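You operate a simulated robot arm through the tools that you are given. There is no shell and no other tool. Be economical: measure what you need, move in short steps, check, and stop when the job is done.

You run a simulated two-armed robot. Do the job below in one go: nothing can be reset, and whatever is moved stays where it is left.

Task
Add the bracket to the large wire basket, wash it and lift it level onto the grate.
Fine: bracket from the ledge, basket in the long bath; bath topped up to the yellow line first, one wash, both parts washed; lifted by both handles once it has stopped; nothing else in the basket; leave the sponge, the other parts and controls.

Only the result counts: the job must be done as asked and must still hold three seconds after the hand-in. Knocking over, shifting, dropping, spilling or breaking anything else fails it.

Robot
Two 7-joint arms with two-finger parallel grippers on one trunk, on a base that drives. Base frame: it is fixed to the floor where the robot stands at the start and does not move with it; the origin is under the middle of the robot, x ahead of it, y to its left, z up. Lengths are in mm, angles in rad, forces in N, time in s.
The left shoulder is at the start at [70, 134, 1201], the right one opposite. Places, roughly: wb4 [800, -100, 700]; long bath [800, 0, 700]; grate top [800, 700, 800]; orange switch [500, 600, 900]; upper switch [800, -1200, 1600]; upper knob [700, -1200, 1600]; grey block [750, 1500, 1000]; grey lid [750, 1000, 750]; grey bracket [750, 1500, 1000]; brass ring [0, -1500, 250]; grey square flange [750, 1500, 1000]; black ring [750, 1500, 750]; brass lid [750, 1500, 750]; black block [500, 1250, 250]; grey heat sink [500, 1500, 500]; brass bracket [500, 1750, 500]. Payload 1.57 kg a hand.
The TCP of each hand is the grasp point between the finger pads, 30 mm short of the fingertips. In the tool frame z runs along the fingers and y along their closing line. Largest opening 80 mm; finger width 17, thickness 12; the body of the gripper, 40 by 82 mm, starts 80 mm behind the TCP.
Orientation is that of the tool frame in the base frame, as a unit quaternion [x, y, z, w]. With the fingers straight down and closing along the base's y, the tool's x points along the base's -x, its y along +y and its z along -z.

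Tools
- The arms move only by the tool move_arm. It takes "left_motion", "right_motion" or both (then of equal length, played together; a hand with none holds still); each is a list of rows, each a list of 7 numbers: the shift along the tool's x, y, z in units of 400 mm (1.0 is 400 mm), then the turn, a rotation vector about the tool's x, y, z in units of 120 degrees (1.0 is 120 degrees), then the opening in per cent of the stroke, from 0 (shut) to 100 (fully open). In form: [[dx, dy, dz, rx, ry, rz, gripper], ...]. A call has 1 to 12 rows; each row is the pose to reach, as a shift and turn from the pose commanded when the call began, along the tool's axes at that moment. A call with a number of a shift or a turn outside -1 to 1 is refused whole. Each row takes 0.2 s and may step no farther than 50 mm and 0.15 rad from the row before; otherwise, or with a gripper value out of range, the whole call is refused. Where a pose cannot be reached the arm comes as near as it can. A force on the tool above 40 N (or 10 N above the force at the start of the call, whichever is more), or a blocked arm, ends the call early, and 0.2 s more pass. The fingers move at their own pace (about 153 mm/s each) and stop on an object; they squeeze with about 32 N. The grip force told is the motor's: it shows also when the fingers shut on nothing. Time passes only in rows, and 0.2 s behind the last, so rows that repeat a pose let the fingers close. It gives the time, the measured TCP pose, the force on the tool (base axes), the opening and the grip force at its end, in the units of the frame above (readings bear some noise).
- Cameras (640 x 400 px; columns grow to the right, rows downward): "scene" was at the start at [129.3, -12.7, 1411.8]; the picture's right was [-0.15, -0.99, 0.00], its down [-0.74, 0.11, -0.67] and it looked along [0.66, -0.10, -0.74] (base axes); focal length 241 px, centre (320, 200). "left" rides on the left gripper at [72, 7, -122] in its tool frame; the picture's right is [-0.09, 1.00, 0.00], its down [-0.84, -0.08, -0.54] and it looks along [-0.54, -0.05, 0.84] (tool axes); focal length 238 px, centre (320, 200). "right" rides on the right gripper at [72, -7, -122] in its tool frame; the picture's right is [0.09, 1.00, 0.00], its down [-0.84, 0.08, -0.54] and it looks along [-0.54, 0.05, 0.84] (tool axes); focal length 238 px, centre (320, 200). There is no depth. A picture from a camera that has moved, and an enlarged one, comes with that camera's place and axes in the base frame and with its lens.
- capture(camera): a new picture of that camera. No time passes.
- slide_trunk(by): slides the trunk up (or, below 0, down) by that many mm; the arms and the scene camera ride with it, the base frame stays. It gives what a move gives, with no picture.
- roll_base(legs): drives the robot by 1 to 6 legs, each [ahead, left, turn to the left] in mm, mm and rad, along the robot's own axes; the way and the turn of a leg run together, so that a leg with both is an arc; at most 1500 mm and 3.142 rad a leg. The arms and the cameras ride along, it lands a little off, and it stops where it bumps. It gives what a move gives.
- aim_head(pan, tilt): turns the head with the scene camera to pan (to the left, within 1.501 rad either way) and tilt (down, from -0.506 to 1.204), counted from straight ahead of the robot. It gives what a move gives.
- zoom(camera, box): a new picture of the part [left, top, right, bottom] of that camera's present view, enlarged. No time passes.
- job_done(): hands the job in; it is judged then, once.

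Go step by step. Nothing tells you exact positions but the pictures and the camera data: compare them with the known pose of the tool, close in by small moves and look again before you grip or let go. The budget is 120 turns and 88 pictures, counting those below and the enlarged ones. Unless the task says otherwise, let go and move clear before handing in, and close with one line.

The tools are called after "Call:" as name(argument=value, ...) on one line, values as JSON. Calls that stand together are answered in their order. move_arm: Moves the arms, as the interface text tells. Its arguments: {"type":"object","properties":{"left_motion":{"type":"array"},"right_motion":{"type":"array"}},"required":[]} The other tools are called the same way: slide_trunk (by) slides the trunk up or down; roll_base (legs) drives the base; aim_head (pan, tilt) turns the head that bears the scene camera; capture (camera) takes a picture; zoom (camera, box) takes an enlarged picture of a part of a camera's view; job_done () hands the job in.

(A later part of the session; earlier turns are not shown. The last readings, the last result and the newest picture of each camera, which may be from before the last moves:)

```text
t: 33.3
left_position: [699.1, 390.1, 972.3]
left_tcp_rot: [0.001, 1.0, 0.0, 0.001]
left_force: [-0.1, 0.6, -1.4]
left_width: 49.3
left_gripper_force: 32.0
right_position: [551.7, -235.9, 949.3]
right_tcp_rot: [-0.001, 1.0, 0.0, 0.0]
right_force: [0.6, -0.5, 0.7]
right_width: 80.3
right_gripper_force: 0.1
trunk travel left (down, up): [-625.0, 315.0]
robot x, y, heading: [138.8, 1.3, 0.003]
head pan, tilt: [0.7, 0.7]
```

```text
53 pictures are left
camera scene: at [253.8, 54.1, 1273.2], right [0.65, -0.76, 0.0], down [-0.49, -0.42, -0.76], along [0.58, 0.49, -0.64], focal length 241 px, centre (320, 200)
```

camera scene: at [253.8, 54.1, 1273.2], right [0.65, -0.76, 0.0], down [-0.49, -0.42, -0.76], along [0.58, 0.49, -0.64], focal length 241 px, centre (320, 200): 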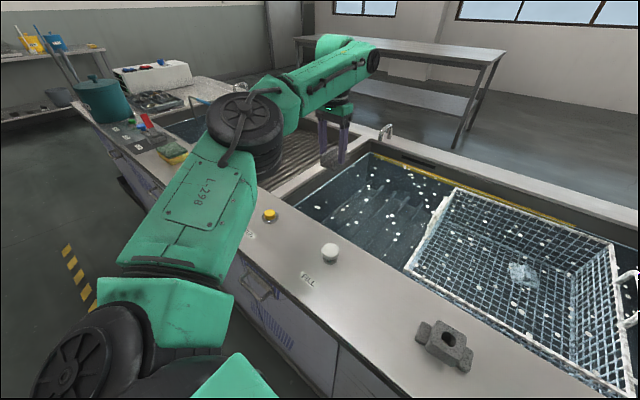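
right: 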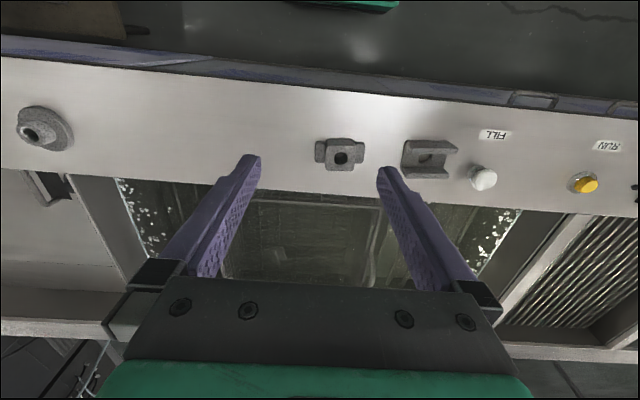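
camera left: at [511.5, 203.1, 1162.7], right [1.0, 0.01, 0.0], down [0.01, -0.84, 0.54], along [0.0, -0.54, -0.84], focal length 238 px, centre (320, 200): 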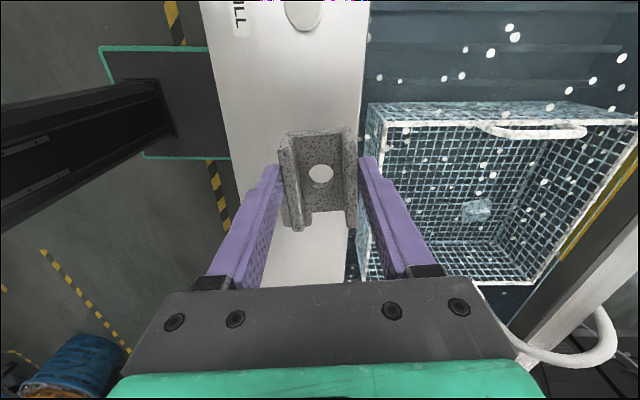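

The elbow stays out to the left and the forearm sweeps around it, so shifting the base right will bring the basket's left half into reach. I'll raise the right hand 120 mm clear of the ledge parts, then roll 200 mm right.

Call:
move_arm(right_motion=[[0, 0, -0.1, 0, 0, 0, 100], [0, 0, -0.2, 0, 0, 0, 100], [0, 0, -0.3, 0, 0, 0, 100]])

Call:
roll_base(legs=[[0, -210, 0]])

Call:
move_arm(left_motion=[[0, -0.1, 0, 0, 0, 0, 0], [0, -0.2, 0, 0, 0, 0, 0], [0, -0.3, 0, 0, 0, 0, 0], [0, -0.36, 0, 0, 0, 0, 0]])

Call:
aim_head(pan=0.35, tilt=0.85)

Call:
capture(camera="scene")

```text
t: 34.1
left_position: [697.9, 390.7, 971.5]
left_tcp_rot: [0.001, 1.0, -0.002, 0.002]
left_force: [1.2, 0.6, -1.6]
left_width: 49.7
left_gripper_force: 31.6
right_position: [552.2, -235.0, 1068.4]
right_tcp_rot: [-0.001, 1.0, -0.001, 0.0]
right_force: [0.5, 0.3, -0.1]
right_width: 80.0
right_gripper_force: 0.1
trunk travel left (down, up): [-625.0, 315.0]
robot x, y, heading: [135.6, -3.0, 0.003]
head pan, tilt: [0.7, 0.7]
```

```text
t: 35.8
left_position: [698.8, 179.2, 971.4]
left_tcp_rot: [0.001, 1.0, 0.001, 0.001]
left_force: [0.1, 1.2, -0.8]
left_width: 49.4
left_gripper_force: 32.0
right_position: [553.5, -447.7, 1067.4]
right_tcp_rot: [-0.002, 1.0, 0.0, 0.0]
right_force: [0.2, -0.6, 0.0]
right_width: 79.9
right_gripper_force: 0.1
trunk travel left (down, up): [-625.0, 315.0]
robot x, y, heading: [134.8, -211.1, 0.001]
head pan, tilt: [0.7, 0.7]
```

```text
t: 36.8
left_position: [700.0, 34.8, 971.9]
left_tcp_rot: [0.0, 1.0, 0.0, 0.001]
left_force: [-0.7, 0.0, -1.6]
left_width: 49.3
left_gripper_force: 32.2
right_position: [553.9, -448.0, 1067.8]
right_tcp_rot: [-0.001, 1.0, 0.0, 0.0]
right_force: [-0.3, 0.2, 0.1]
right_width: 80.1
right_gripper_force: 0.0
trunk travel left (down, up): [-625.0, 315.0]
robot x, y, heading: [134.6, -211.1, -0.001]
head pan, tilt: [0.7, 0.7]
```

```text
t: 37.6
left_position: [699.9, 35.2, 971.1]
left_tcp_rot: [0.001, 1.0, 0.001, 0.002]
left_force: [-0.2, -0.3, -0.9]
left_width: 49.7
left_gripper_force: 31.7
right_position: [553.8, -448.0, 1069.3]
right_tcp_rot: [-0.001, 1.0, 0.0, 0.001]
right_force: [-1.2, 0.7, 0.3]
right_width: 79.9
right_gripper_force: 0.0
trunk travel left (down, up): [-625.0, 315.0]
robot x, y, heading: [137.3, -214.4, -0.001]
head pan, tilt: [0.351, 0.85]
```

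```text
52 pictures are left
camera scene: at [262.6, -186.4, 1261.0], right [0.35, -0.94, 0.0], down [-0.7, -0.26, -0.66], along [0.62, 0.23, -0.75], focal length 241 px, centre (320, 200)
```

scene: 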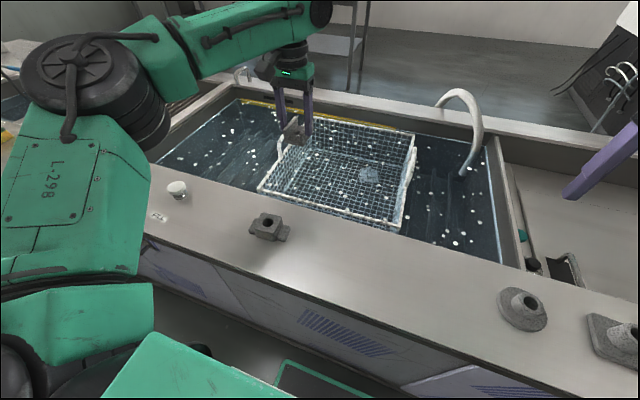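

The hand is over the basket. I'll lower the trunk 110 mm and then check the view.

Call:
slide_trunk(by=-110)

Call:
move_arm(left_motion=[[-0.02, -0.03, 0, 0, 0, 0, 0], [-0.04, -0.05, 0, 0, 0, 0, 0]])

Call:
capture(camera="scene")

Call:
capture(camera="left")

```text
t: 39.0
left_position: [698.9, 34.8, 862.1]
left_tcp_rot: [0.0, 1.0, 0.0, 0.0]
left_force: [0.6, -0.7, -1.2]
left_width: 49.2
left_gripper_force: 32.4
right_position: [553.1, -447.6, 958.3]
right_tcp_rot: [-0.001, 1.0, 0.0, 0.0]
right_force: [-0.5, -0.1, 0.2]
right_width: 79.9
right_gripper_force: 0.1
trunk travel left (down, up): [-515.0, 425.0]
robot x, y, heading: [139.5, -210.7, 0.0]
head pan, tilt: [0.351, 0.85]
```

```text
t: 39.6
left_position: [699.0, 22.4, 860.5]
left_tcp_rot: [0.001, 1.0, 0.0, 0.002]
left_force: [-0.3, 0.3, -1.5]
left_width: 49.6
left_gripper_force: 32.2
left hand out of reach, approached as far as the arm can: row 1, 2
right_position: [553.9, -447.4, 957.9]
right_tcp_rot: [-0.001, 1.0, 0.0, 0.0]
right_force: [0.4, 0.6, 0.0]
right_width: 79.9
right_gripper_force: 0.1
trunk travel left (down, up): [-515.0, 425.0]
robot x, y, heading: [139.5, -207.8, -0.002]
head pan, tilt: [0.351, 0.85]
```

```text
51 pictures are left
camera scene: at [262.4, -186.5, 1151.0], right [0.35, -0.94, 0.0], down [-0.71, -0.26, -0.66], along [0.62, 0.23, -0.75], focal length 241 px, centre (320, 200)
```

scene: 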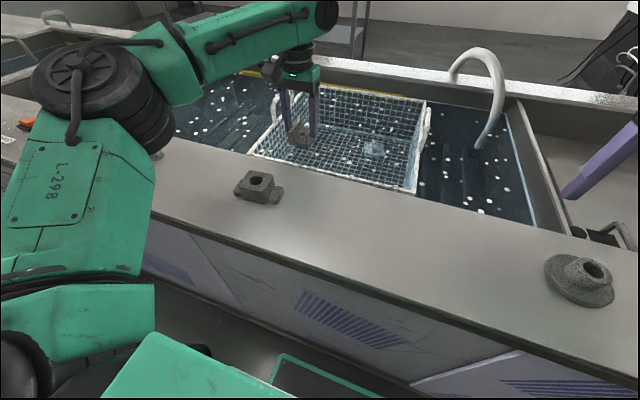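

```text
50 pictures are left
camera left: at [626.5, 29.0, 981.2], right [0.09, 1.0, 0.0], down [0.83, -0.08, 0.55], along [0.54, -0.05, -0.84], focal length 238 px, centre (320, 200)
```

left: 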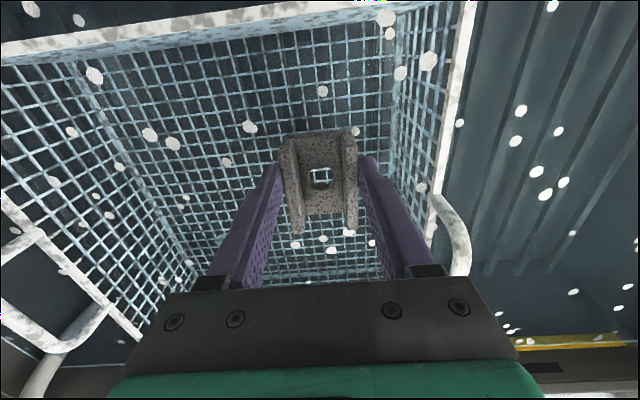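

The bracket hangs just inside the left half of the basket. I'll lower the trunk another 40 mm, then lower the arm.

Call:
slide_trunk(by=-40)

Call:
move_arm(left_motion=[[0, 0, 0.05, 0, 0, 0, 0], [0, 0, 0.1, 0, 0, 0, 0], [0, 0, 0.15, 0, 0, 0, 0]])

Call:
capture(camera="left")

Call:
capture(camera="scene")

```text
t: 40.5
left_position: [697.6, 22.1, 819.7]
left_tcp_rot: [0.0, 1.0, -0.001, 0.003]
left_force: [0.0, 0.0, -1.7]
left_width: 49.4
left_gripper_force: 32.1
right_position: [553.4, -448.0, 918.2]
right_tcp_rot: [-0.001, 1.0, 0.0, -0.001]
right_force: [0.0, 0.7, -0.1]
right_width: 80.3
right_gripper_force: 0.0
trunk travel left (down, up): [-475.0, 465.0]
robot x, y, heading: [138.7, -217.9, 0.005]
head pan, tilt: [0.351, 0.85]
```

```text
t: 41.3
left_position: [700.0, 23.1, 761.2]
left_tcp_rot: [0.001, 1.0, -0.001, 0.002]
left_force: [0.2, 0.0, -2.5]
left_width: 49.5
left_gripper_force: 31.7
right_position: [553.1, -448.1, 919.5]
right_tcp_rot: [-0.001, 1.0, 0.001, -0.001]
right_force: [-0.2, 0.3, -0.5]
right_width: 80.1
right_gripper_force: 0.2
trunk travel left (down, up): [-475.0, 465.0]
robot x, y, heading: [138.2, -211.3, -0.002]
head pan, tilt: [0.351, 0.85]
```

```text
49 pictures are left
camera left: at [627.9, 30.3, 881.7], right [0.09, 1.0, 0.0], down [0.83, -0.08, 0.55], along [0.54, -0.05, -0.84], focal length 238 px, centre (320, 200)
```

left: 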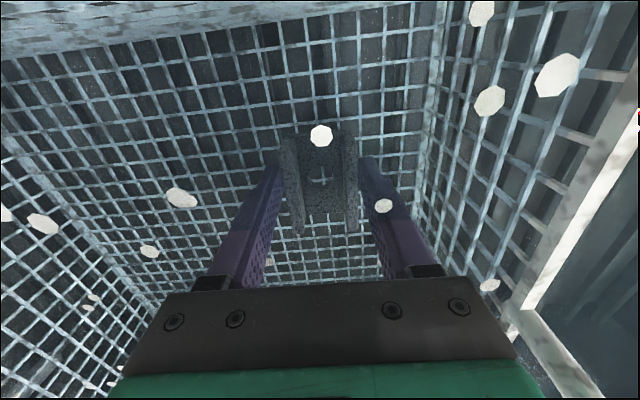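

```text
48 pictures are left
camera scene: at [262.9, -186.4, 1110.9], right [0.35, -0.94, 0.0], down [-0.71, -0.26, -0.66], along [0.62, 0.23, -0.75], focal length 241 px, centre (320, 200)
```

scene: 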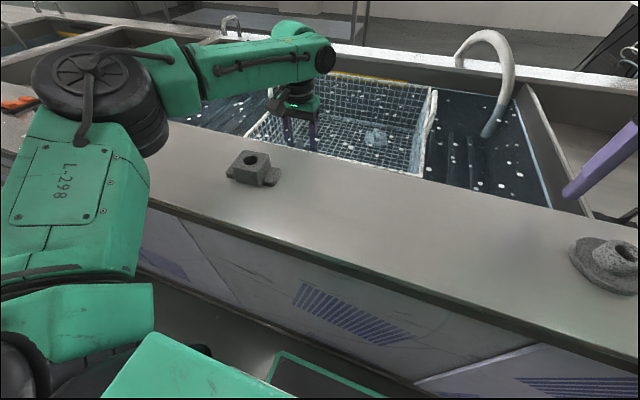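

The bracket is now under water inside the basket. I'll ease down toward the floor and watch the force.

Call:
move_arm(left_motion=[[0, 0, 0.02, 0, 0, 0, 0], [0, 0, 0.04, 0, 0, 0, 0], [0, 0, 0.055, 0, 0, 0, 0], [0, 0, 0.065, 0, 0, 0, 0]])

Call:
capture(camera="left")

```text
t: 42.3
left_position: [698.0, 20.7, 737.5]
left_tcp_rot: [0.001, 1.0, -0.001, 0.004]
left_force: [0.2, 1.8, 8.6]
left_width: 49.3
left_gripper_force: 31.9
right_position: [551.7, -448.5, 918.6]
right_tcp_rot: [-0.001, 1.0, 0.0, 0.001]
right_force: [0.1, 0.3, -0.3]
right_width: 80.1
right_gripper_force: 0.1
trunk travel left (down, up): [-475.0, 465.0]
robot x, y, heading: [135.3, -214.3, 0.001]
head pan, tilt: [0.351, 0.85]
```

```text
47 pictures are left
camera left: at [625.7, 28.5, 857.2], right [0.09, 1.0, 0.0], down [0.83, -0.08, 0.55], along [0.55, -0.05, -0.84], focal length 238 px, centre (320, 200)
```

left: 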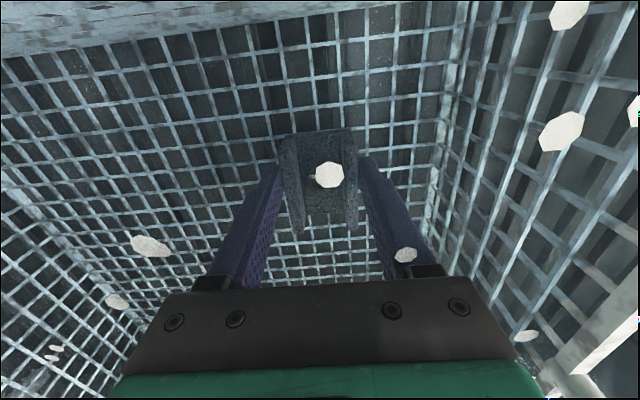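

The force shows the bracket is on the basket floor. I'll open the hand and rise straight up.

Call:
move_arm(left_motion=[[0, 0, -0.003, 0, 0, 0, 75], [0, 0, -0.003, 0, 0, 0, 90], [0, 0, -0.06, 0, 0, 0, 90], [0, 0, -0.15, 0, 0, 0, 90], [0, 0, -0.27, 0, 0, 0, 90], [0, 0, -0.38, 0, 0, 0, 90]])

Call:
capture(camera="left")

```text
t: 43.7
left_position: [683.2, 24.5, 881.7]
left_tcp_rot: [0.001, 1.0, 0.0, 0.002]
left_force: [-0.2, -0.3, 1.0]
left_width: 72.0
left_gripper_force: 0.1
left hand out of reach, approached as far as the arm can: row 5, 6
right_position: [552.5, -448.0, 917.5]
right_tcp_rot: [0.0, 1.0, 0.001, 0.001]
right_force: [0.7, 0.5, -0.4]
right_width: 79.9
right_gripper_force: 0.0
trunk travel left (down, up): [-475.0, 465.0]
robot x, y, heading: [136.8, -214.8, 0.004]
head pan, tilt: [0.351, 0.85]
```

```text
46 pictures are left
camera left: at [610.6, 32.2, 1002.1], right [0.09, 1.0, 0.0], down [0.83, -0.08, 0.55], along [0.54, -0.05, -0.84], focal length 238 px, centre (320, 200)
```

left: 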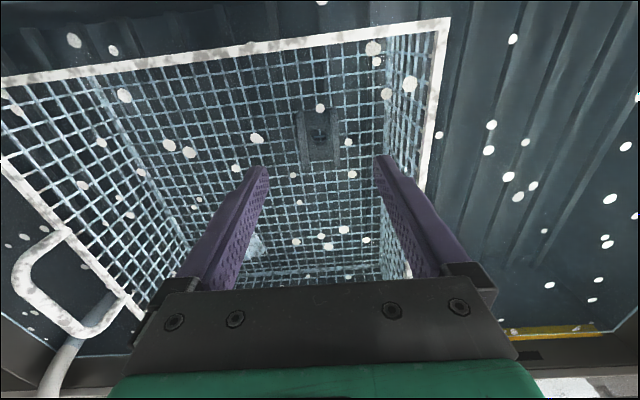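

The bracket lies flat on the basket floor and the hand is clear. I'll raise the trunk, roll back left, and bring the shut left hand toward RUN.

Call:
slide_trunk(by=150)

Call:
roll_base(legs=[[0, 210, 0]])

Call:
move_arm(left_motion=[[0.04, 0.04, 0, 0, 0, 0, 0], [0.08, 0.09, 0, 0, 0, 0, 0], [0.14, 0.15, 0, 0, 0, 0, 0], [0.2, 0.21, 0, 0, 0, 0, 0], [0.26, 0.27, 0.03, 0, 0, 0, 0], [0.32, 0.33, 0.07, 0, 0, 0, 0], [0.38, 0.39, 0.11, 0, 0, 0, 0], [0.44, 0.43, 0.15, 0, 0, 0, 0], [0.465, 0.44, 0.2, 0, 0, 0, 0]])

Call:
capture(camera="left")

Call:
aim_head(pan=0.35, tilt=1.0)

Call:
capture(camera="scene")

```text
t: 45.4
left_position: [684.7, 26.7, 1030.2]
left_tcp_rot: [0.001, 1.0, 0.0, 0.003]
left_force: [-0.3, 0.5, 0.6]
left_width: 71.9
left_gripper_force: 0.1
right_position: [552.9, -447.2, 1068.5]
right_tcp_rot: [-0.001, 1.0, 0.0, 0.0]
right_force: [-0.1, 0.3, 0.5]
right_width: 80.1
right_gripper_force: 0.0
trunk travel left (down, up): [-625.0, 315.0]
robot x, y, heading: [140.9, -210.1, 0.003]
head pan, tilt: [0.351, 0.85]
```

```text
t: 47.1
left_position: [684.2, 231.5, 1029.7]
left_tcp_rot: [0.002, 1.0, 0.0, 0.002]
left_force: [-0.2, 0.4, 0.0]
left_width: 72.0
left_gripper_force: 0.1
right_position: [553.0, -244.2, 1068.9]
right_tcp_rot: [-0.001, 1.0, 0.001, 0.0]
right_force: [-0.5, 0.1, -0.7]
right_width: 80.1
right_gripper_force: 0.1
trunk travel left (down, up): [-625.0, 315.0]
robot x, y, heading: [136.4, -6.3, -0.0]
head pan, tilt: [0.351, 0.85]
```

```text
t: 49.1
left_position: [499.2, 406.1, 948.3]
left_tcp_rot: [0.003, 1.0, 0.0, 0.003]
left_force: [-0.1, -0.1, 0.1]
left_width: 0.0
left_gripper_force: 21.0
right_position: [552.5, -242.4, 1068.1]
right_tcp_rot: [0.001, 1.0, 0.001, 0.0]
right_force: [1.0, -0.4, -0.5]
right_width: 79.9
right_gripper_force: 0.0
trunk travel left (down, up): [-625.0, 315.0]
robot x, y, heading: [135.7, -7.7, -0.005]
head pan, tilt: [0.351, 0.85]
```

```text
45 pictures are left
camera left: at [427.1, 413.8, 1069.4], right [0.1, 1.0, 0.0], down [0.83, -0.08, 0.55], along [0.54, -0.05, -0.84], focal length 238 px, centre (320, 200)
```

left: 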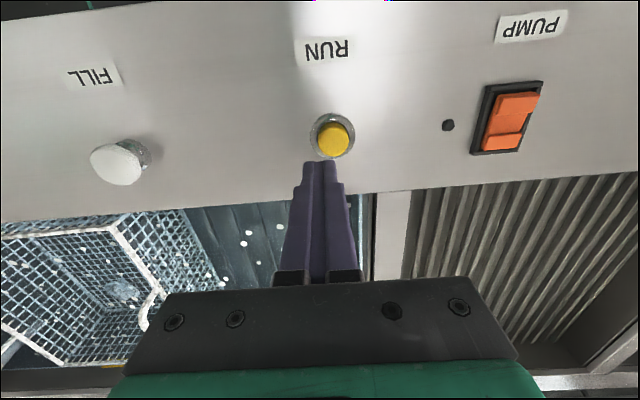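

```text
t: 49.8
left_position: [498.7, 407.0, 948.7]
left_tcp_rot: [0.001, 1.0, -0.001, 0.002]
left_force: [0.3, -0.7, -0.2]
left_width: 0.0
left_gripper_force: 21.1
right_position: [553.1, -242.3, 1067.7]
right_tcp_rot: [0.0, 1.0, -0.001, 0.0]
right_force: [-0.5, -0.2, 0.1]
right_width: 79.9
right_gripper_force: 0.0
trunk travel left (down, up): [-625.0, 315.0]
robot x, y, heading: [133.1, -4.1, 0.0]
head pan, tilt: [0.351, 1.0]
```

```text
44 pictures are left
camera scene: at [253.9, 16.3, 1249.9], right [0.34, -0.94, 0.0], down [-0.79, -0.29, -0.54], along [0.51, 0.19, -0.84], focal length 241 px, centre (320, 200)
```

scene: 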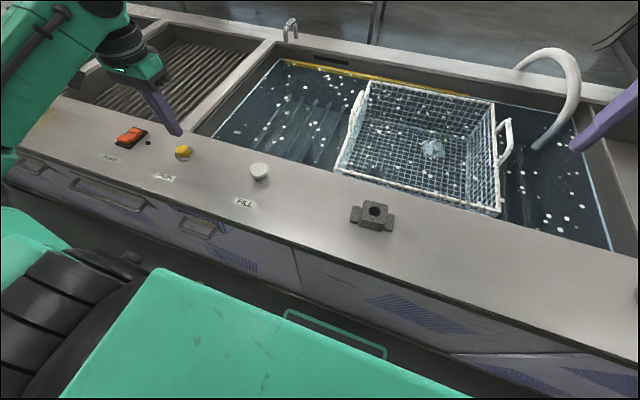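

RUN comes out near [494, 416, 875]. I'll align and press it briefly, once.

Call:
move_arm(left_motion=[[0.0125, 0.023, 0.03, 0, 0, 0, 0], [0.0125, 0.023, 0.06, 0, 0, 0, 0]])

Call:
zoom(camera="left", box=[220, 60, 420, 260])

```text
t: 50.4
left_position: [493.9, 416.5, 924.0]
left_tcp_rot: [0.002, 1.0, -0.001, 0.003]
left_force: [0.0, -0.1, -0.4]
left_width: 0.0
left_gripper_force: 21.3
right_position: [552.8, -242.4, 1067.8]
right_tcp_rot: [0.0, 1.0, 0.0, 0.0]
right_force: [0.0, 0.5, 0.1]
right_width: 79.9
right_gripper_force: 0.0
trunk travel left (down, up): [-625.0, 315.0]
robot x, y, heading: [133.4, -3.9, 0.002]
head pan, tilt: [0.351, 1.0]
```

```text
2.00 times, centred on (320, 160) of left
camera zoom: at [421.7, 423.6, 1046.1], right [0.1, 1.0, 0.0], down [0.83, -0.08, 0.55], along [0.54, -0.05, -0.84], focal length 477 px, centre (320, 280)
```

zoom: 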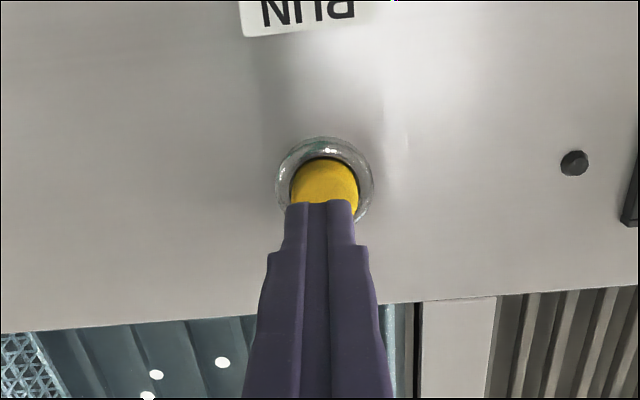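

The tip is over RUN, so I'll press gently in small steps.

Call:
move_arm(left_motion=[[0, 0.004, 0.02, 0, 0, 0, 0], [0, 0.004, 0.03, 0, 0, 0, 0], [0, 0.004, 0.035, 0, 0, 0, 0]])

Call:
capture(camera="scene")

```text
t: 51.2
left_position: [493.3, 419.0, 910.9]
left_tcp_rot: [0.002, 1.0, 0.0, 0.003]
left_force: [-0.4, 0.2, 0.2]
left_width: 0.0
left_gripper_force: 21.4
right_position: [552.3, -243.7, 1069.0]
right_tcp_rot: [0.0, 1.0, 0.0, -0.001]
right_force: [0.2, -0.4, -0.6]
right_width: 80.2
right_gripper_force: 0.1
trunk travel left (down, up): [-625.0, 315.0]
robot x, y, heading: [139.4, -6.6, 0.002]
head pan, tilt: [0.351, 1.0]
```

```text
42 pictures are left
camera scene: at [253.9, 16.4, 1249.9], right [0.34, -0.94, 0.0], down [-0.79, -0.29, -0.54], along [0.51, 0.19, -0.84], focal length 241 px, centre (320, 200)
```

scene: 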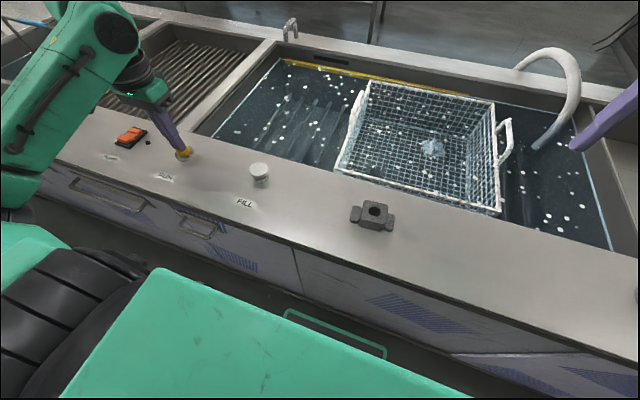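

No contact yet, so I'll go on in small steps.

Call:
move_arm(left_motion=[[0, 0, 0.008, 0, 0, 0, 0], [0, 0, 0.016, 0, 0, 0, 0]])

Call:
capture(camera="scene")

```text
t: 51.8
left_position: [494.6, 418.4, 906.0]
left_tcp_rot: [0.001, 1.0, -0.001, 0.002]
left_force: [-0.1, 0.3, 2.2]
left_width: 0.0
left_gripper_force: 21.4
right_position: [552.2, -243.8, 1068.4]
right_tcp_rot: [0.0, 1.0, 0.001, 0.0]
right_force: [-0.1, -0.6, 0.0]
right_width: 79.9
right_gripper_force: 0.0
trunk travel left (down, up): [-625.0, 315.0]
robot x, y, heading: [139.4, -7.4, -0.003]
head pan, tilt: [0.351, 1.0]
```

```text
41 pictures are left
camera scene: at [253.8, 16.0, 1250.0], right [0.34, -0.94, 0.0], down [-0.79, -0.29, -0.54], along [0.51, 0.19, -0.84], focal length 241 px, centre (320, 200)
```

scene: 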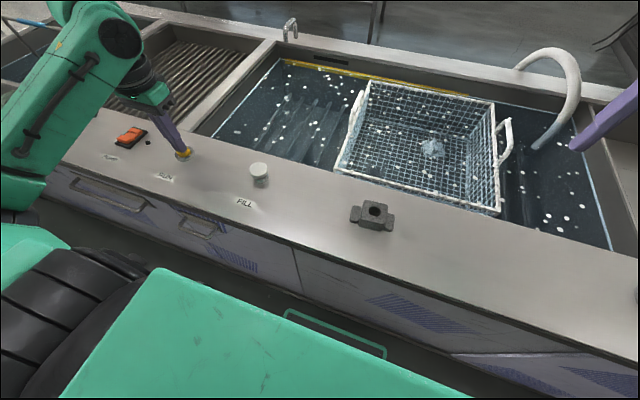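

Contact has started, so I'll press a few millimetres more.

Call:
move_arm(left_motion=[[0, 0, 0.006, 0, 0, 0, 0], [0, 0, 0.01, 0, 0, 0, 0]])

Call:
capture(camera="scene")

```text
t: 52.4
left_position: [494.9, 418.6, 902.0]
left_tcp_rot: [0.002, 1.0, 0.001, 0.003]
left_force: [1.2, 0.9, 7.2]
left_width: 0.1
left_gripper_force: 21.3
right_position: [553.2, -243.7, 1068.0]
right_tcp_rot: [0.001, 1.0, 0.001, 0.001]
right_force: [-0.3, 1.0, 0.1]
right_width: 80.0
right_gripper_force: 0.0
trunk travel left (down, up): [-625.0, 315.0]
robot x, y, heading: [138.6, -5.2, -0.001]
head pan, tilt: [0.351, 1.0]
```

```text
40 pictures are left
camera scene: at [253.3, 15.6, 1250.1], right [0.34, -0.94, 0.0], down [-0.79, -0.29, -0.54], along [0.51, 0.19, -0.84], focal length 241 px, centre (320, 200)
```

scene: 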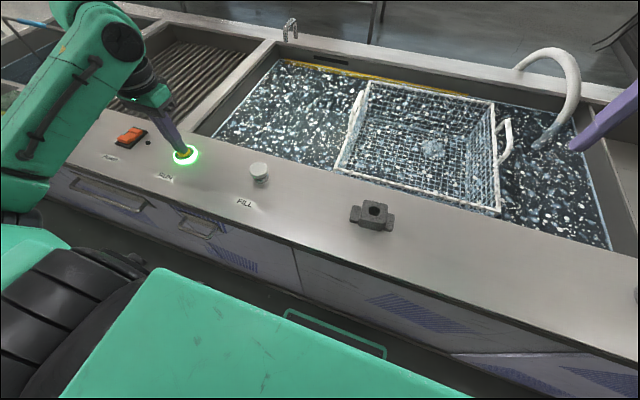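

The wash is running: the ring is lit green and the water is churning. I release the button, raise the hand, and roll right to face the basket's centre.

Call:
move_arm(left_motion=[[0, 0, -0.06, 0, 0, 0, 0], [0, 0, -0.18, 0, 0, 0, 0], [0, 0, -0.3, 0, 0, 0, 100], [-0.1, -0.05, -0.35, 0, 0, 0, 100], [-0.2, -0.1, -0.35, 0, 0, 0, 100], [-0.3, -0.2, -0.35, 0, 0, 0, 100]])

Call:
roll_base(legs=[[0, -70, 0]])

Call:
aim_head(pan=0.0, tilt=0.8)

Call:
capture(camera="scene")

```text
refused: row 6 steps farther than a row can; nothing moved
```

```text
t: 53.4
left_position: [494.3, 350.6, 899.0]
left_tcp_rot: [0.0, 1.0, -0.002, 0.002]
left_force: [0.2, 0.1, 0.5]
left_width: 0.0
left_gripper_force: 21.3
right_position: [552.8, -310.5, 1068.5]
right_tcp_rot: [-0.001, 1.0, 0.0, 0.0]
right_force: [0.4, 1.0, 1.8]
right_width: 80.0
right_gripper_force: 0.2
trunk travel left (down, up): [-625.0, 315.0]
robot x, y, heading: [135.2, -76.1, 0.001]
head pan, tilt: [0.351, 1.0]
```

```text
t: 54.2
left_position: [494.2, 349.4, 900.8]
left_tcp_rot: [0.001, 1.0, -0.001, 0.003]
left_force: [0.4, 0.4, -0.3]
left_width: 0.2
left_gripper_force: 21.1
right_position: [552.2, -310.0, 1067.9]
right_tcp_rot: [-0.001, 1.0, 0.0, 0.0]
right_force: [-0.6, 0.2, -0.4]
right_width: 79.9
right_gripper_force: 0.0
trunk travel left (down, up): [-625.0, 315.0]
robot x, y, heading: [135.5, -74.9, 0.003]
head pan, tilt: [0.0, 0.799]
```

```text
39 pictures are left
camera scene: at [269.1, -75.9, 1265.0], right [0.0, -1.0, 0.0], down [-0.72, 0.0, -0.7], along [0.7, 0.0, -0.72], focal length 241 px, centre (320, 200)
```

scene: 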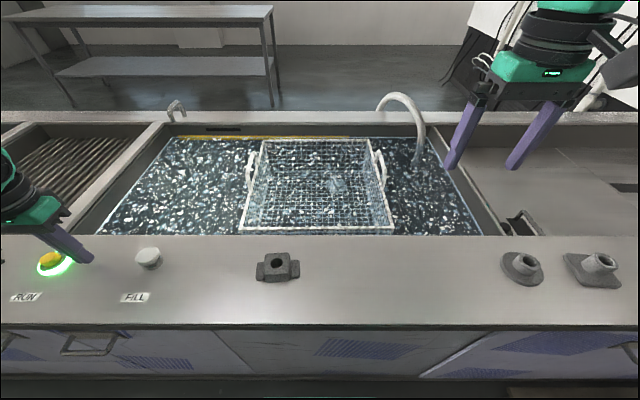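

The hand slid off the lit RUN button as the base rolled; the wash still runs and nothing else moved. I'll raise the left hand now, then swing both hands out over the handles, tilted 45° forward for reach.

Call:
move_arm(left_motion=[[0, 0, -0.1, 0, 0, 0, 0], [0, 0, -0.2, 0, 0, 0, 50], [-0.0765, -0.0555, -0.205, 0, -0.0375, 0, 100], [-0.153, -0.111, -0.21, 0, -0.075, 0, 100], [-0.2295, -0.1665, -0.215, 0, -0.1125, 0, 100], [-0.306, -0.222, -0.22, 0, -0.15, 0, 100], [-0.3825, -0.2775, -0.225, 0, -0.1875, 0, 100], [-0.459, -0.333, -0.23, 0, -0.225, 0, 100], [-0.5355, -0.3885, -0.235, 0, -0.2625, 0, 100], [-0.612, -0.444, -0.24, 0, -0.3, 0, 100], [-0.6885, -0.4995, -0.245, 0, -0.3375, 0, 100], [-0.765, -0.555, -0.25, 0, -0.375, 0, 100]], right_motion=[[0, 0, 0, 0, 0, 0, 100], [0, 0, 0, 0, 0, 0, 100], [-0.062, 0.009, 0.017, 0, -0.0375, 0, 100], [-0.124, 0.0175, 0.034, 0, -0.075, 0, 100], [-0.186, 0.026, 0.051, 0, -0.1125, 0, 100], [-0.248, 0.035, 0.068, 0, -0.15, 0, 100], [-0.31, 0.044, 0.085, 0, -0.1875, 0, 100], [-0.372, 0.0525, 0.102, 0, -0.225, 0, 100], [-0.434, 0.061, 0.119, 0, -0.2625, 0, 100], [-0.496, 0.07, 0.136, 0, -0.3, 0, 100], [-0.558, 0.079, 0.153, 0, -0.3375, 0, 100], [-0.62, 0.0875, 0.17, 0, -0.375, 0, 100]])

Call:
capture(camera="scene")

```text
t: 56.8
left_position: [802.7, 128.0, 1001.4]
left_tcp_rot: [0.0, 0.923, -0.001, 0.385]
left_force: [0.5, -1.2, 0.5]
left_width: 79.9
left_gripper_force: 0.1
left hand out of reach, approached as far as the arm can: row 2
right_position: [801.5, -275.8, 999.6]
right_tcp_rot: [0.0, 0.924, 0.0, 0.383]
right_force: [0.3, 0.9, 0.4]
right_width: 79.9
right_gripper_force: 0.0
trunk travel left (down, up): [-625.0, 315.0]
robot x, y, heading: [134.2, -80.8, 0.004]
head pan, tilt: [0.0, 0.799]
```

```text
38 pictures are left
camera scene: at [271.5, -77.1, 1264.8], right [0.0, -1.0, 0.0], down [-0.72, 0.0, -0.7], along [0.7, 0.0, -0.72], focal length 241 px, centre (320, 200)
```

scene: 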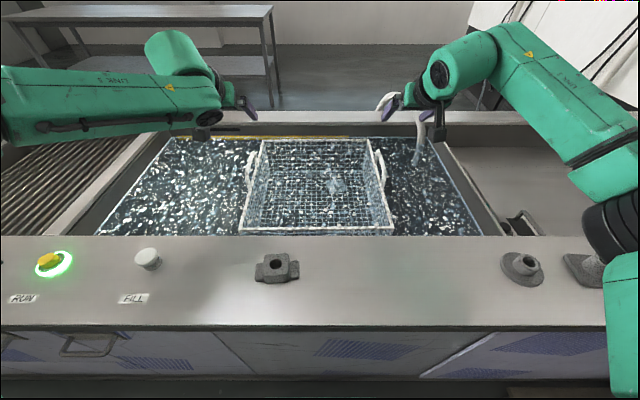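

Both hands reach the handles' position with the 45° tilt. I'll look at the handles closely.

Call:
zoom(camera="scene", box=[230, 120, 400, 240])

Call:
capture(camera="left")

Call:
capture(camera="right")

```text
3.33 times, centred on (315, 180) of scene
camera zoom: at [271.5, -77.1, 1264.8], right [0.0, -1.0, 0.0], down [-0.72, 0.0, -0.7], along [0.7, 0.0, -0.72], focal length 804 px, centre (337, 267)
```

zoom: 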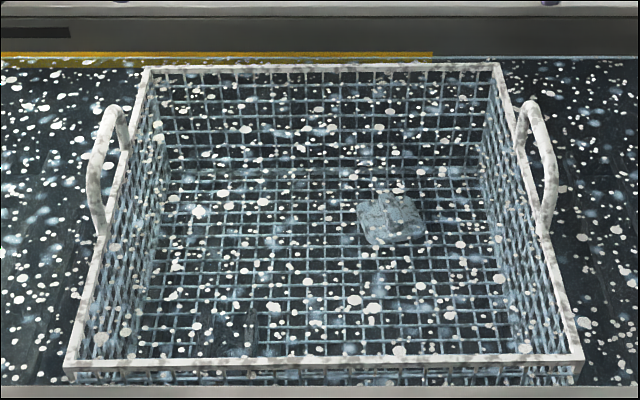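

```text
36 pictures are left
camera left: at [665.7, 135.0, 1035.2], right [0.07, 1.0, 0.06], down [0.2, -0.08, 0.98], along [0.98, -0.05, -0.21], focal length 238 px, centre (320, 200)
```

left: 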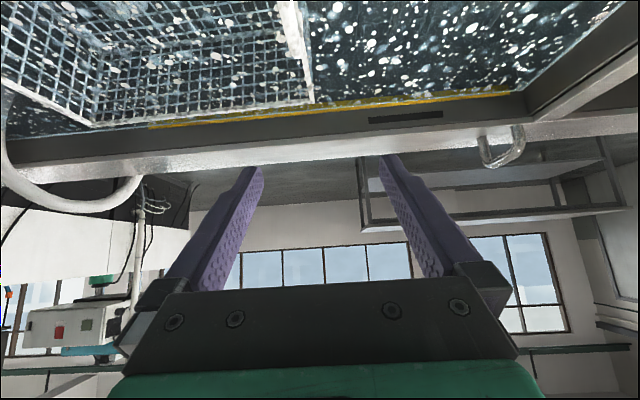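

```text
35 pictures are left
camera right: at [665.6, -283.9, 1034.3], right [-0.07, 1.0, -0.06], down [0.21, 0.08, 0.98], along [0.98, 0.05, -0.21], focal length 238 px, centre (320, 200)
```

right: 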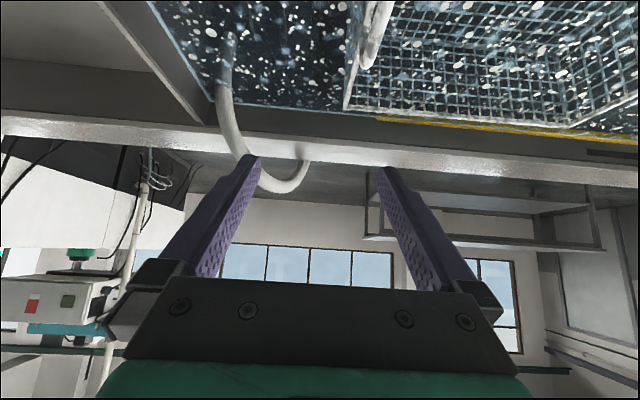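

The handle bars run along x, roughly 748–850 with centre near 805, at z≈870 and y≈113 and -240. I'll go to hover 60 mm above them and see whether the wash still runs.

Call:
move_arm(left_motion=[[0.035, -0.0125, 0.047, 0, 0, 0, 100], [0.07, -0.025, 0.094, 0, 0, 0, 100], [0.106, -0.0375, 0.1414, 0, 0, 0, 100]], right_motion=[[0.035, 0.03, 0.047, 0, 0, 0, 100], [0.07, 0.06, 0.094, 0, 0, 0, 100], [0.106, 0.09, 0.1414, 0, 0, 0, 100]])

Call:
capture(camera="scene")

```text
t: 57.6
left_position: [810.4, 114.3, 932.0]
left_tcp_rot: [0.001, 0.923, -0.001, 0.385]
left_force: [-0.1, 0.7, -1.1]
left_width: 80.1
left_gripper_force: 0.1
right_position: [811.2, -239.1, 930.5]
right_tcp_rot: [-0.001, 0.924, 0.0, 0.384]
right_force: [0.6, -0.3, 0.3]
right_width: 79.8
right_gripper_force: 0.0
trunk travel left (down, up): [-625.0, 315.0]
robot x, y, heading: [137.5, -71.7, -0.003]
head pan, tilt: [0.0, 0.799]
```

```text
34 pictures are left
camera scene: at [270.2, -75.7, 1265.0], right [0.0, -1.0, 0.0], down [-0.72, 0.0, -0.7], along [0.7, 0.0, -0.72], focal length 241 px, centre (320, 200)
```

scene: 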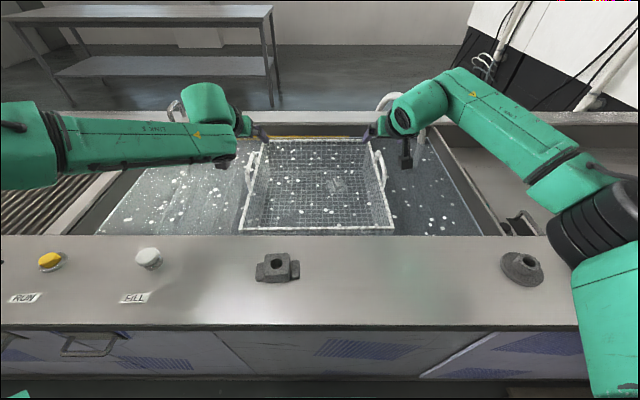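

The ring is off and the water is calm, so the wash has stopped. I'll check the hands' alignment over the handles.

Call:
zoom(camera="scene", box=[220, 90, 420, 240])

Call:
capture(camera="left")

Call:
capture(camera="right")

```text
2.67 times, centred on (320, 165) of scene
camera zoom: at [270.2, -75.7, 1265.0], right [0.0, -1.0, 0.0], down [-0.72, 0.0, -0.7], along [0.7, 0.0, -0.72], focal length 643 px, centre (320, 293)
```

zoom: 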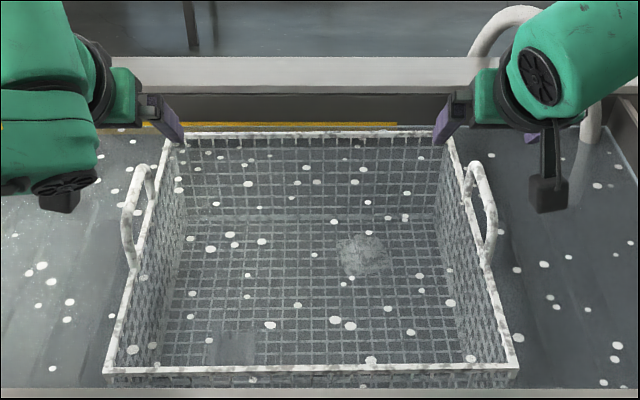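

```text
32 pictures are left
camera left: at [673.4, 121.0, 966.3], right [0.07, 1.0, 0.06], down [0.2, -0.08, 0.98], along [0.98, -0.05, -0.21], focal length 238 px, centre (320, 200)
```

left: 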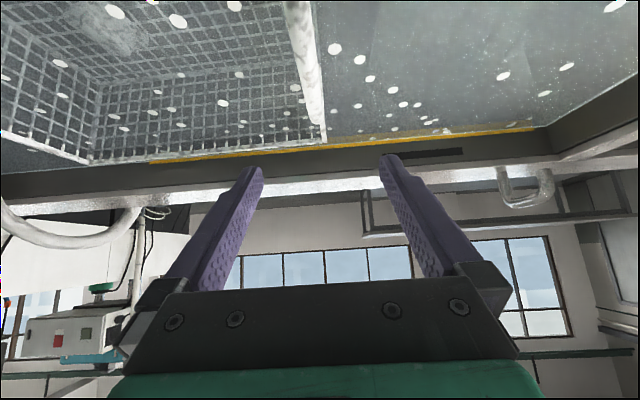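

```text
31 pictures are left
camera right: at [674.9, -246.4, 966.0], right [-0.07, 1.0, -0.06], down [0.21, 0.08, 0.97], along [0.98, 0.05, -0.21], focal length 238 px, centre (320, 200)
```

right: 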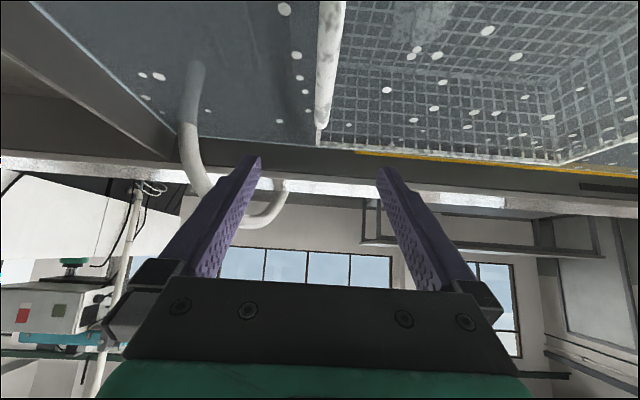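

Both hands line up with the bars within about 3 mm. I'll lower them around the bars, fingers open.

Call:
move_arm(left_motion=[[0.04, 0.003, 0.04, 0, 0, 0, 100], [0.08, 0.005, 0.08, 0, 0, 0, 100], [0.11, 0.005, 0.11, 0, 0, 0, 100]], right_motion=[[0.04, -0.003, 0.04, 0, 0, 0, 100], [0.08, -0.004, 0.08, 0, 0, 0, 100], [0.11, -0.004, 0.11, 0, 0, 0, 100]])

Call:
zoom(camera="scene", box=[220, 90, 420, 240])

Call:
capture(camera="left")

Call:
capture(camera="right")

```text
t: 58.4
left_position: [808.4, 114.4, 870.0]
left_tcp_rot: [0.001, 0.923, -0.001, 0.384]
left_force: [-0.6, -0.1, -0.1]
left_width: 80.2
left_gripper_force: 0.1
right_position: [810.8, -240.7, 868.7]
right_tcp_rot: [-0.001, 0.924, 0.001, 0.383]
right_force: [0.2, 0.6, -0.2]
right_width: 79.9
right_gripper_force: 0.0
trunk travel left (down, up): [-625.0, 315.0]
robot x, y, heading: [139.6, -76.3, 0.002]
head pan, tilt: [0.0, 0.799]
```

```text
2.67 times, centred on (320, 165) of scene
camera zoom: at [269.8, -76.3, 1265.0], right [0.0, -1.0, 0.0], down [-0.72, 0.0, -0.7], along [0.7, 0.0, -0.72], focal length 643 px, centre (320, 293)
```

zoom: 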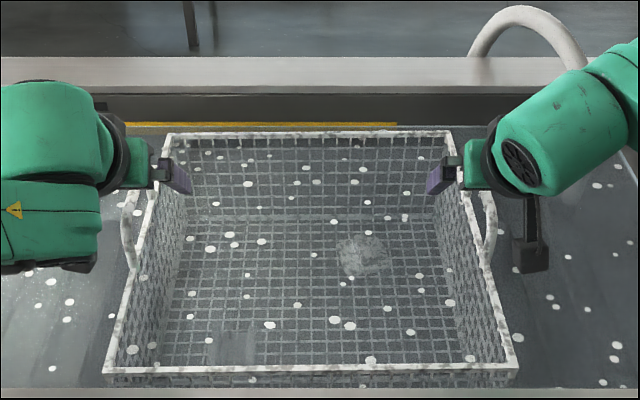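

```text
29 pictures are left
camera left: at [672.2, 122.4, 904.7], right [0.07, 1.0, 0.06], down [0.2, -0.08, 0.98], along [0.98, -0.05, -0.21], focal length 238 px, centre (320, 200)
```

left: 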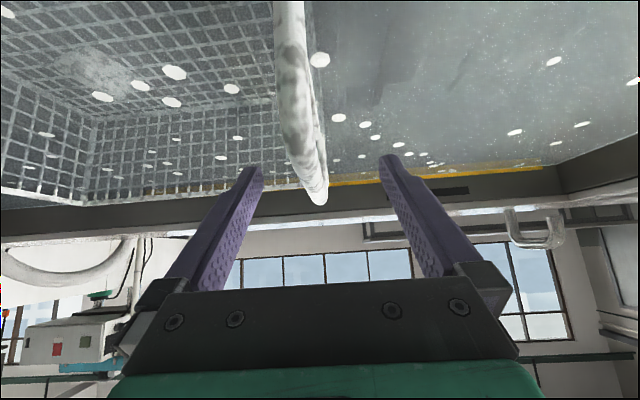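

```text
28 pictures are left
camera right: at [674.3, -248.4, 903.1], right [-0.07, 1.0, -0.06], down [0.21, 0.08, 0.98], along [0.98, 0.05, -0.21], focal length 238 px, centre (320, 200)
```

right: 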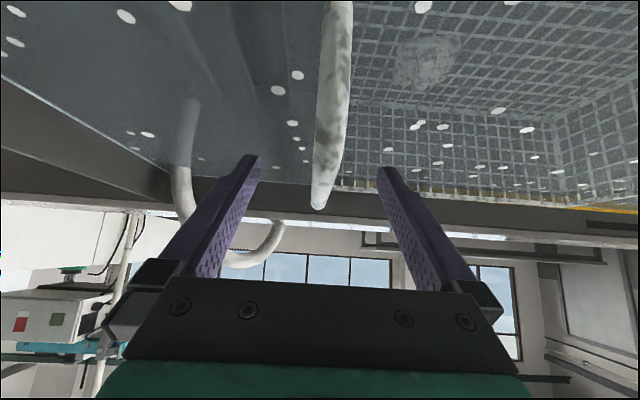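

Both bars lie between the fingers at the grasp point. I'll centre slightly and close both hands together.

Call:
move_arm(left_motion=[[0.007, -0.008, 0.007, 0, 0, 0, 100], [0.007, -0.008, 0.007, 0, 0, 0, 50], [0.007, -0.008, 0.007, 0, 0, 0, 25], [0.007, -0.008, 0.007, 0, 0, 0, 0], [0.007, -0.008, 0.007, 0, 0, 0, 0], [0.007, -0.008, 0.007, 0, 0, 0, 0]], right_motion=[[0.007, 0.006, 0.007, 0, 0, 0, 100], [0.007, 0.006, 0.007, 0, 0, 0, 50], [0.007, 0.006, 0.007, 0, 0, 0, 25], [0.007, 0.006, 0.007, 0, 0, 0, 0], [0.007, 0.006, 0.007, 0, 0, 0, 0], [0.007, 0.006, 0.007, 0, 0, 0, 0]])

Call:
zoom(camera="scene", box=[220, 90, 420, 240])

```text
t: 59.8
left_position: [810.1, 113.7, 867.1]
left_tcp_rot: [-0.001, 0.923, 0.001, 0.385]
left_force: [1.7, 11.9, -1.5]
left_width: 10.8
left_gripper_force: 28.4
right_position: [810.4, -240.0, 865.0]
right_tcp_rot: [0.0, 0.924, 0.0, 0.382]
right_force: [-2.9, -12.9, 0.4]
right_width: 10.9
right_gripper_force: 28.8
trunk travel left (down, up): [-625.0, 315.0]
robot x, y, heading: [141.2, -79.2, -0.002]
head pan, tilt: [0.0, 0.799]
```

```text
2.67 times, centred on (320, 165) of scene
camera zoom: at [269.2, -76.5, 1265.0], right [0.0, -1.0, 0.0], down [-0.72, 0.0, -0.7], along [0.7, 0.0, -0.72], focal length 643 px, centre (320, 293)
```

zoom: 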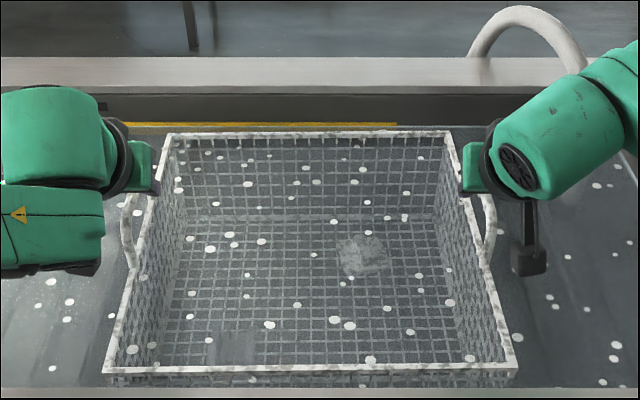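

Both handles are gripped at about 10.8 mm, with a slight inward squeeze. I'll relax that by about 3 mm each, then lift a little with the trunk.

Call:
move_arm(left_motion=[[0, 0.007, 0, 0, 0, 0, 0], [0, 0.007, 0, 0, 0, 0, 0]], right_motion=[[0, -0.007, 0, 0, 0, 0, 0], [0, -0.007, 0, 0, 0, 0, 0]])

Call:
slide_trunk(by=30)

Call:
capture(camera="scene")

```text
t: 60.4
left_position: [808.7, 115.1, 866.8]
left_tcp_rot: [0.002, 0.923, -0.003, 0.385]
left_force: [-1.0, 2.7, 0.4]
left_width: 10.9
left_gripper_force: 27.7
right_position: [810.1, -239.4, 864.1]
right_tcp_rot: [-0.002, 0.924, 0.002, 0.383]
right_force: [-0.4, -4.1, 0.4]
right_width: 10.8
right_gripper_force: 28.7
trunk travel left (down, up): [-625.0, 315.0]
robot x, y, heading: [134.5, -78.3, 0.002]
head pan, tilt: [0.0, 0.799]
```

```text
t: 61.1
left_position: [812.0, 113.0, 894.3]
left_tcp_rot: [0.001, 0.924, -0.002, 0.383]
left_force: [3.3, -5.2, -6.0]
left_width: 10.9
left_gripper_force: 28.7
right_position: [812.5, -240.4, 892.6]
right_tcp_rot: [-0.001, 0.924, 0.001, 0.382]
right_force: [-3.6, 4.3, -4.9]
right_width: 10.6
right_gripper_force: 28.5
trunk travel left (down, up): [-655.0, 285.0]
robot x, y, heading: [136.7, -71.7, 0.0]
head pan, tilt: [0.0, 0.799]
```

```text
26 pictures are left
camera scene: at [272.4, -76.2, 1294.7], right [0.0, -1.0, 0.0], down [-0.72, 0.0, -0.7], along [0.7, 0.0, -0.72], focal length 241 px, centre (320, 200)
```

scene: 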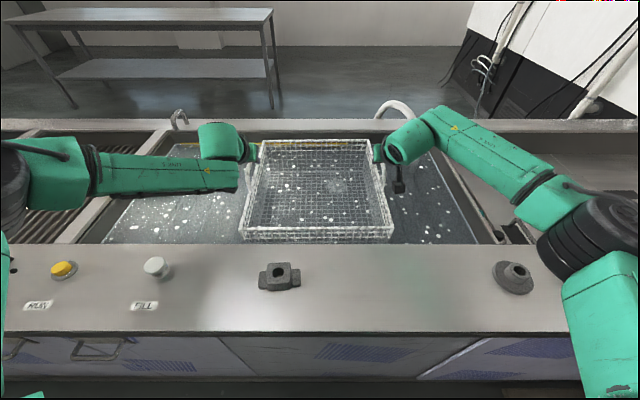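

The basket lifts level, about 5–6 N per hand. The tap's top is near z 935, so I'll lift a further 275 mm to pass over it.

Call:
slide_trunk(by=140)

Call:
slide_trunk(by=135)

Call:
aim_head(pan=0.5, tilt=0.9)

Call:
capture(camera="scene")

```text
t: 62.8
left_position: [811.5, 113.8, 1035.0]
left_tcp_rot: [0.001, 0.924, -0.002, 0.383]
left_force: [2.9, -15.4, -5.6]
left_width: 10.9
left_gripper_force: 28.6
right_position: [811.7, -241.4, 1031.9]
right_tcp_rot: [-0.001, 0.924, 0.0, 0.382]
right_force: [-2.8, 15.7, -5.2]
right_width: 10.6
right_gripper_force: 28.3
trunk travel left (down, up): [-795.0, 145.0]
robot x, y, heading: [138.3, -73.8, 0.001]
head pan, tilt: [0.0, 0.799]
```

```text
t: 64.5
left_position: [812.3, 113.9, 1171.1]
left_tcp_rot: [0.001, 0.923, -0.002, 0.384]
left_force: [3.5, -22.2, -4.4]
left_width: 10.9
left_gripper_force: 29.4
right_position: [812.9, -239.7, 1167.8]
right_tcp_rot: [-0.002, 0.925, 0.002, 0.381]
right_force: [-2.2, 21.4, -5.6]
right_width: 10.9
right_gripper_force: 28.6
trunk travel left (down, up): [-930.0, 10.0]
robot x, y, heading: [139.6, -73.0, 0.007]
head pan, tilt: [0.0, 0.799]
```

```text
t: 65.4
left_position: [812.1, 114.0, 1170.6]
left_tcp_rot: [0.001, 0.924, -0.002, 0.383]
left_force: [2.2, -21.0, -6.2]
left_width: 11.0
left_gripper_force: 29.2
right_position: [812.7, -239.2, 1167.4]
right_tcp_rot: [-0.002, 0.924, 0.002, 0.382]
right_force: [-2.5, 22.0, -6.0]
right_width: 11.0
right_gripper_force: 28.5
trunk travel left (down, up): [-930.0, 10.0]
robot x, y, heading: [139.8, -75.5, -0.001]
head pan, tilt: [0.499, 0.901]
```

```text
25 pictures are left
camera scene: at [258.0, -40.2, 1561.8], right [0.48, -0.88, 0.0], down [-0.69, -0.38, -0.62], along [0.54, 0.3, -0.78], focal length 241 px, centre (320, 200)
```

scene: 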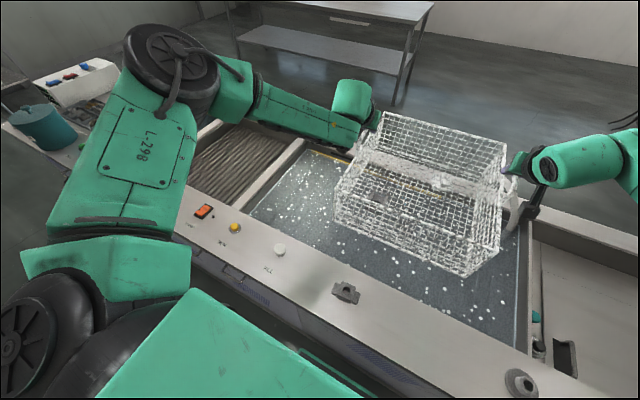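

The basket is up, but I see an odd shape, and the hands now pull apart with 22 N. I'll look closer.

Call:
zoom(camera="scene", box=[310, 80, 560, 300])

Call:
aim_head(pan=0.0, tilt=0.6)

Call:
capture(camera="scene")

```text
1.82 times, centred on (435, 190) of scene
camera zoom: at [258.0, -40.2, 1561.8], right [0.48, -0.88, 0.0], down [-0.69, -0.38, -0.62], along [0.54, 0.3, -0.78], focal length 438 px, centre (111, 218)
```

zoom: 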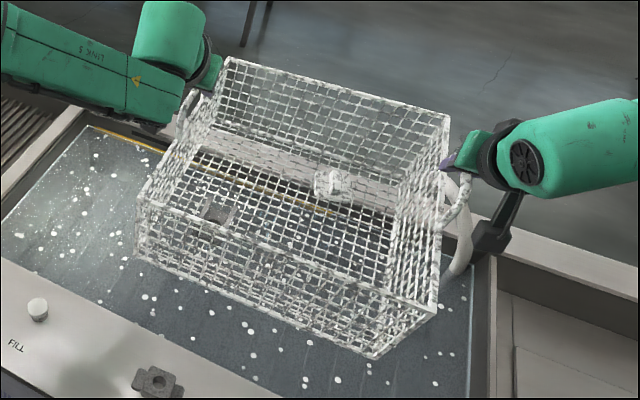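

```text
t: 66.3
left_position: [811.1, 113.1, 1170.5]
left_tcp_rot: [0.002, 0.923, -0.003, 0.384]
left_force: [2.4, -22.3, -6.4]
left_width: 10.8
left_gripper_force: 28.9
right_position: [813.1, -239.4, 1167.3]
right_tcp_rot: [-0.002, 0.924, 0.002, 0.382]
right_force: [-3.2, 23.0, -4.6]
right_width: 10.7
right_gripper_force: 28.9
trunk travel left (down, up): [-930.0, 10.0]
robot x, y, heading: [139.6, -71.9, -0.003]
head pan, tilt: [0.0, 0.6]
```

```text
23 pictures are left
camera scene: at [280.1, -76.1, 1586.5], right [0.0, -1.0, 0.0], down [-0.57, 0.0, -0.82], along [0.82, 0.0, -0.57], focal length 241 px, centre (320, 200)
```

scene: 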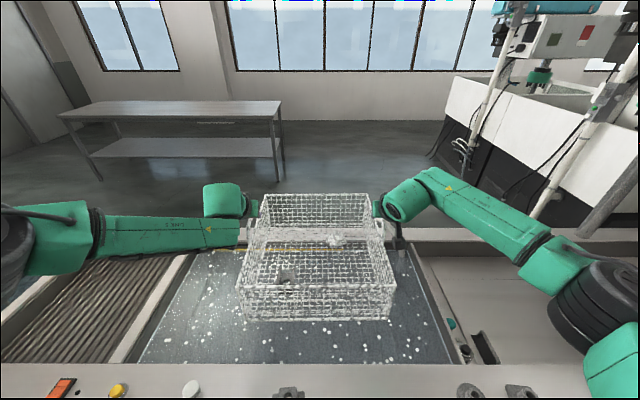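

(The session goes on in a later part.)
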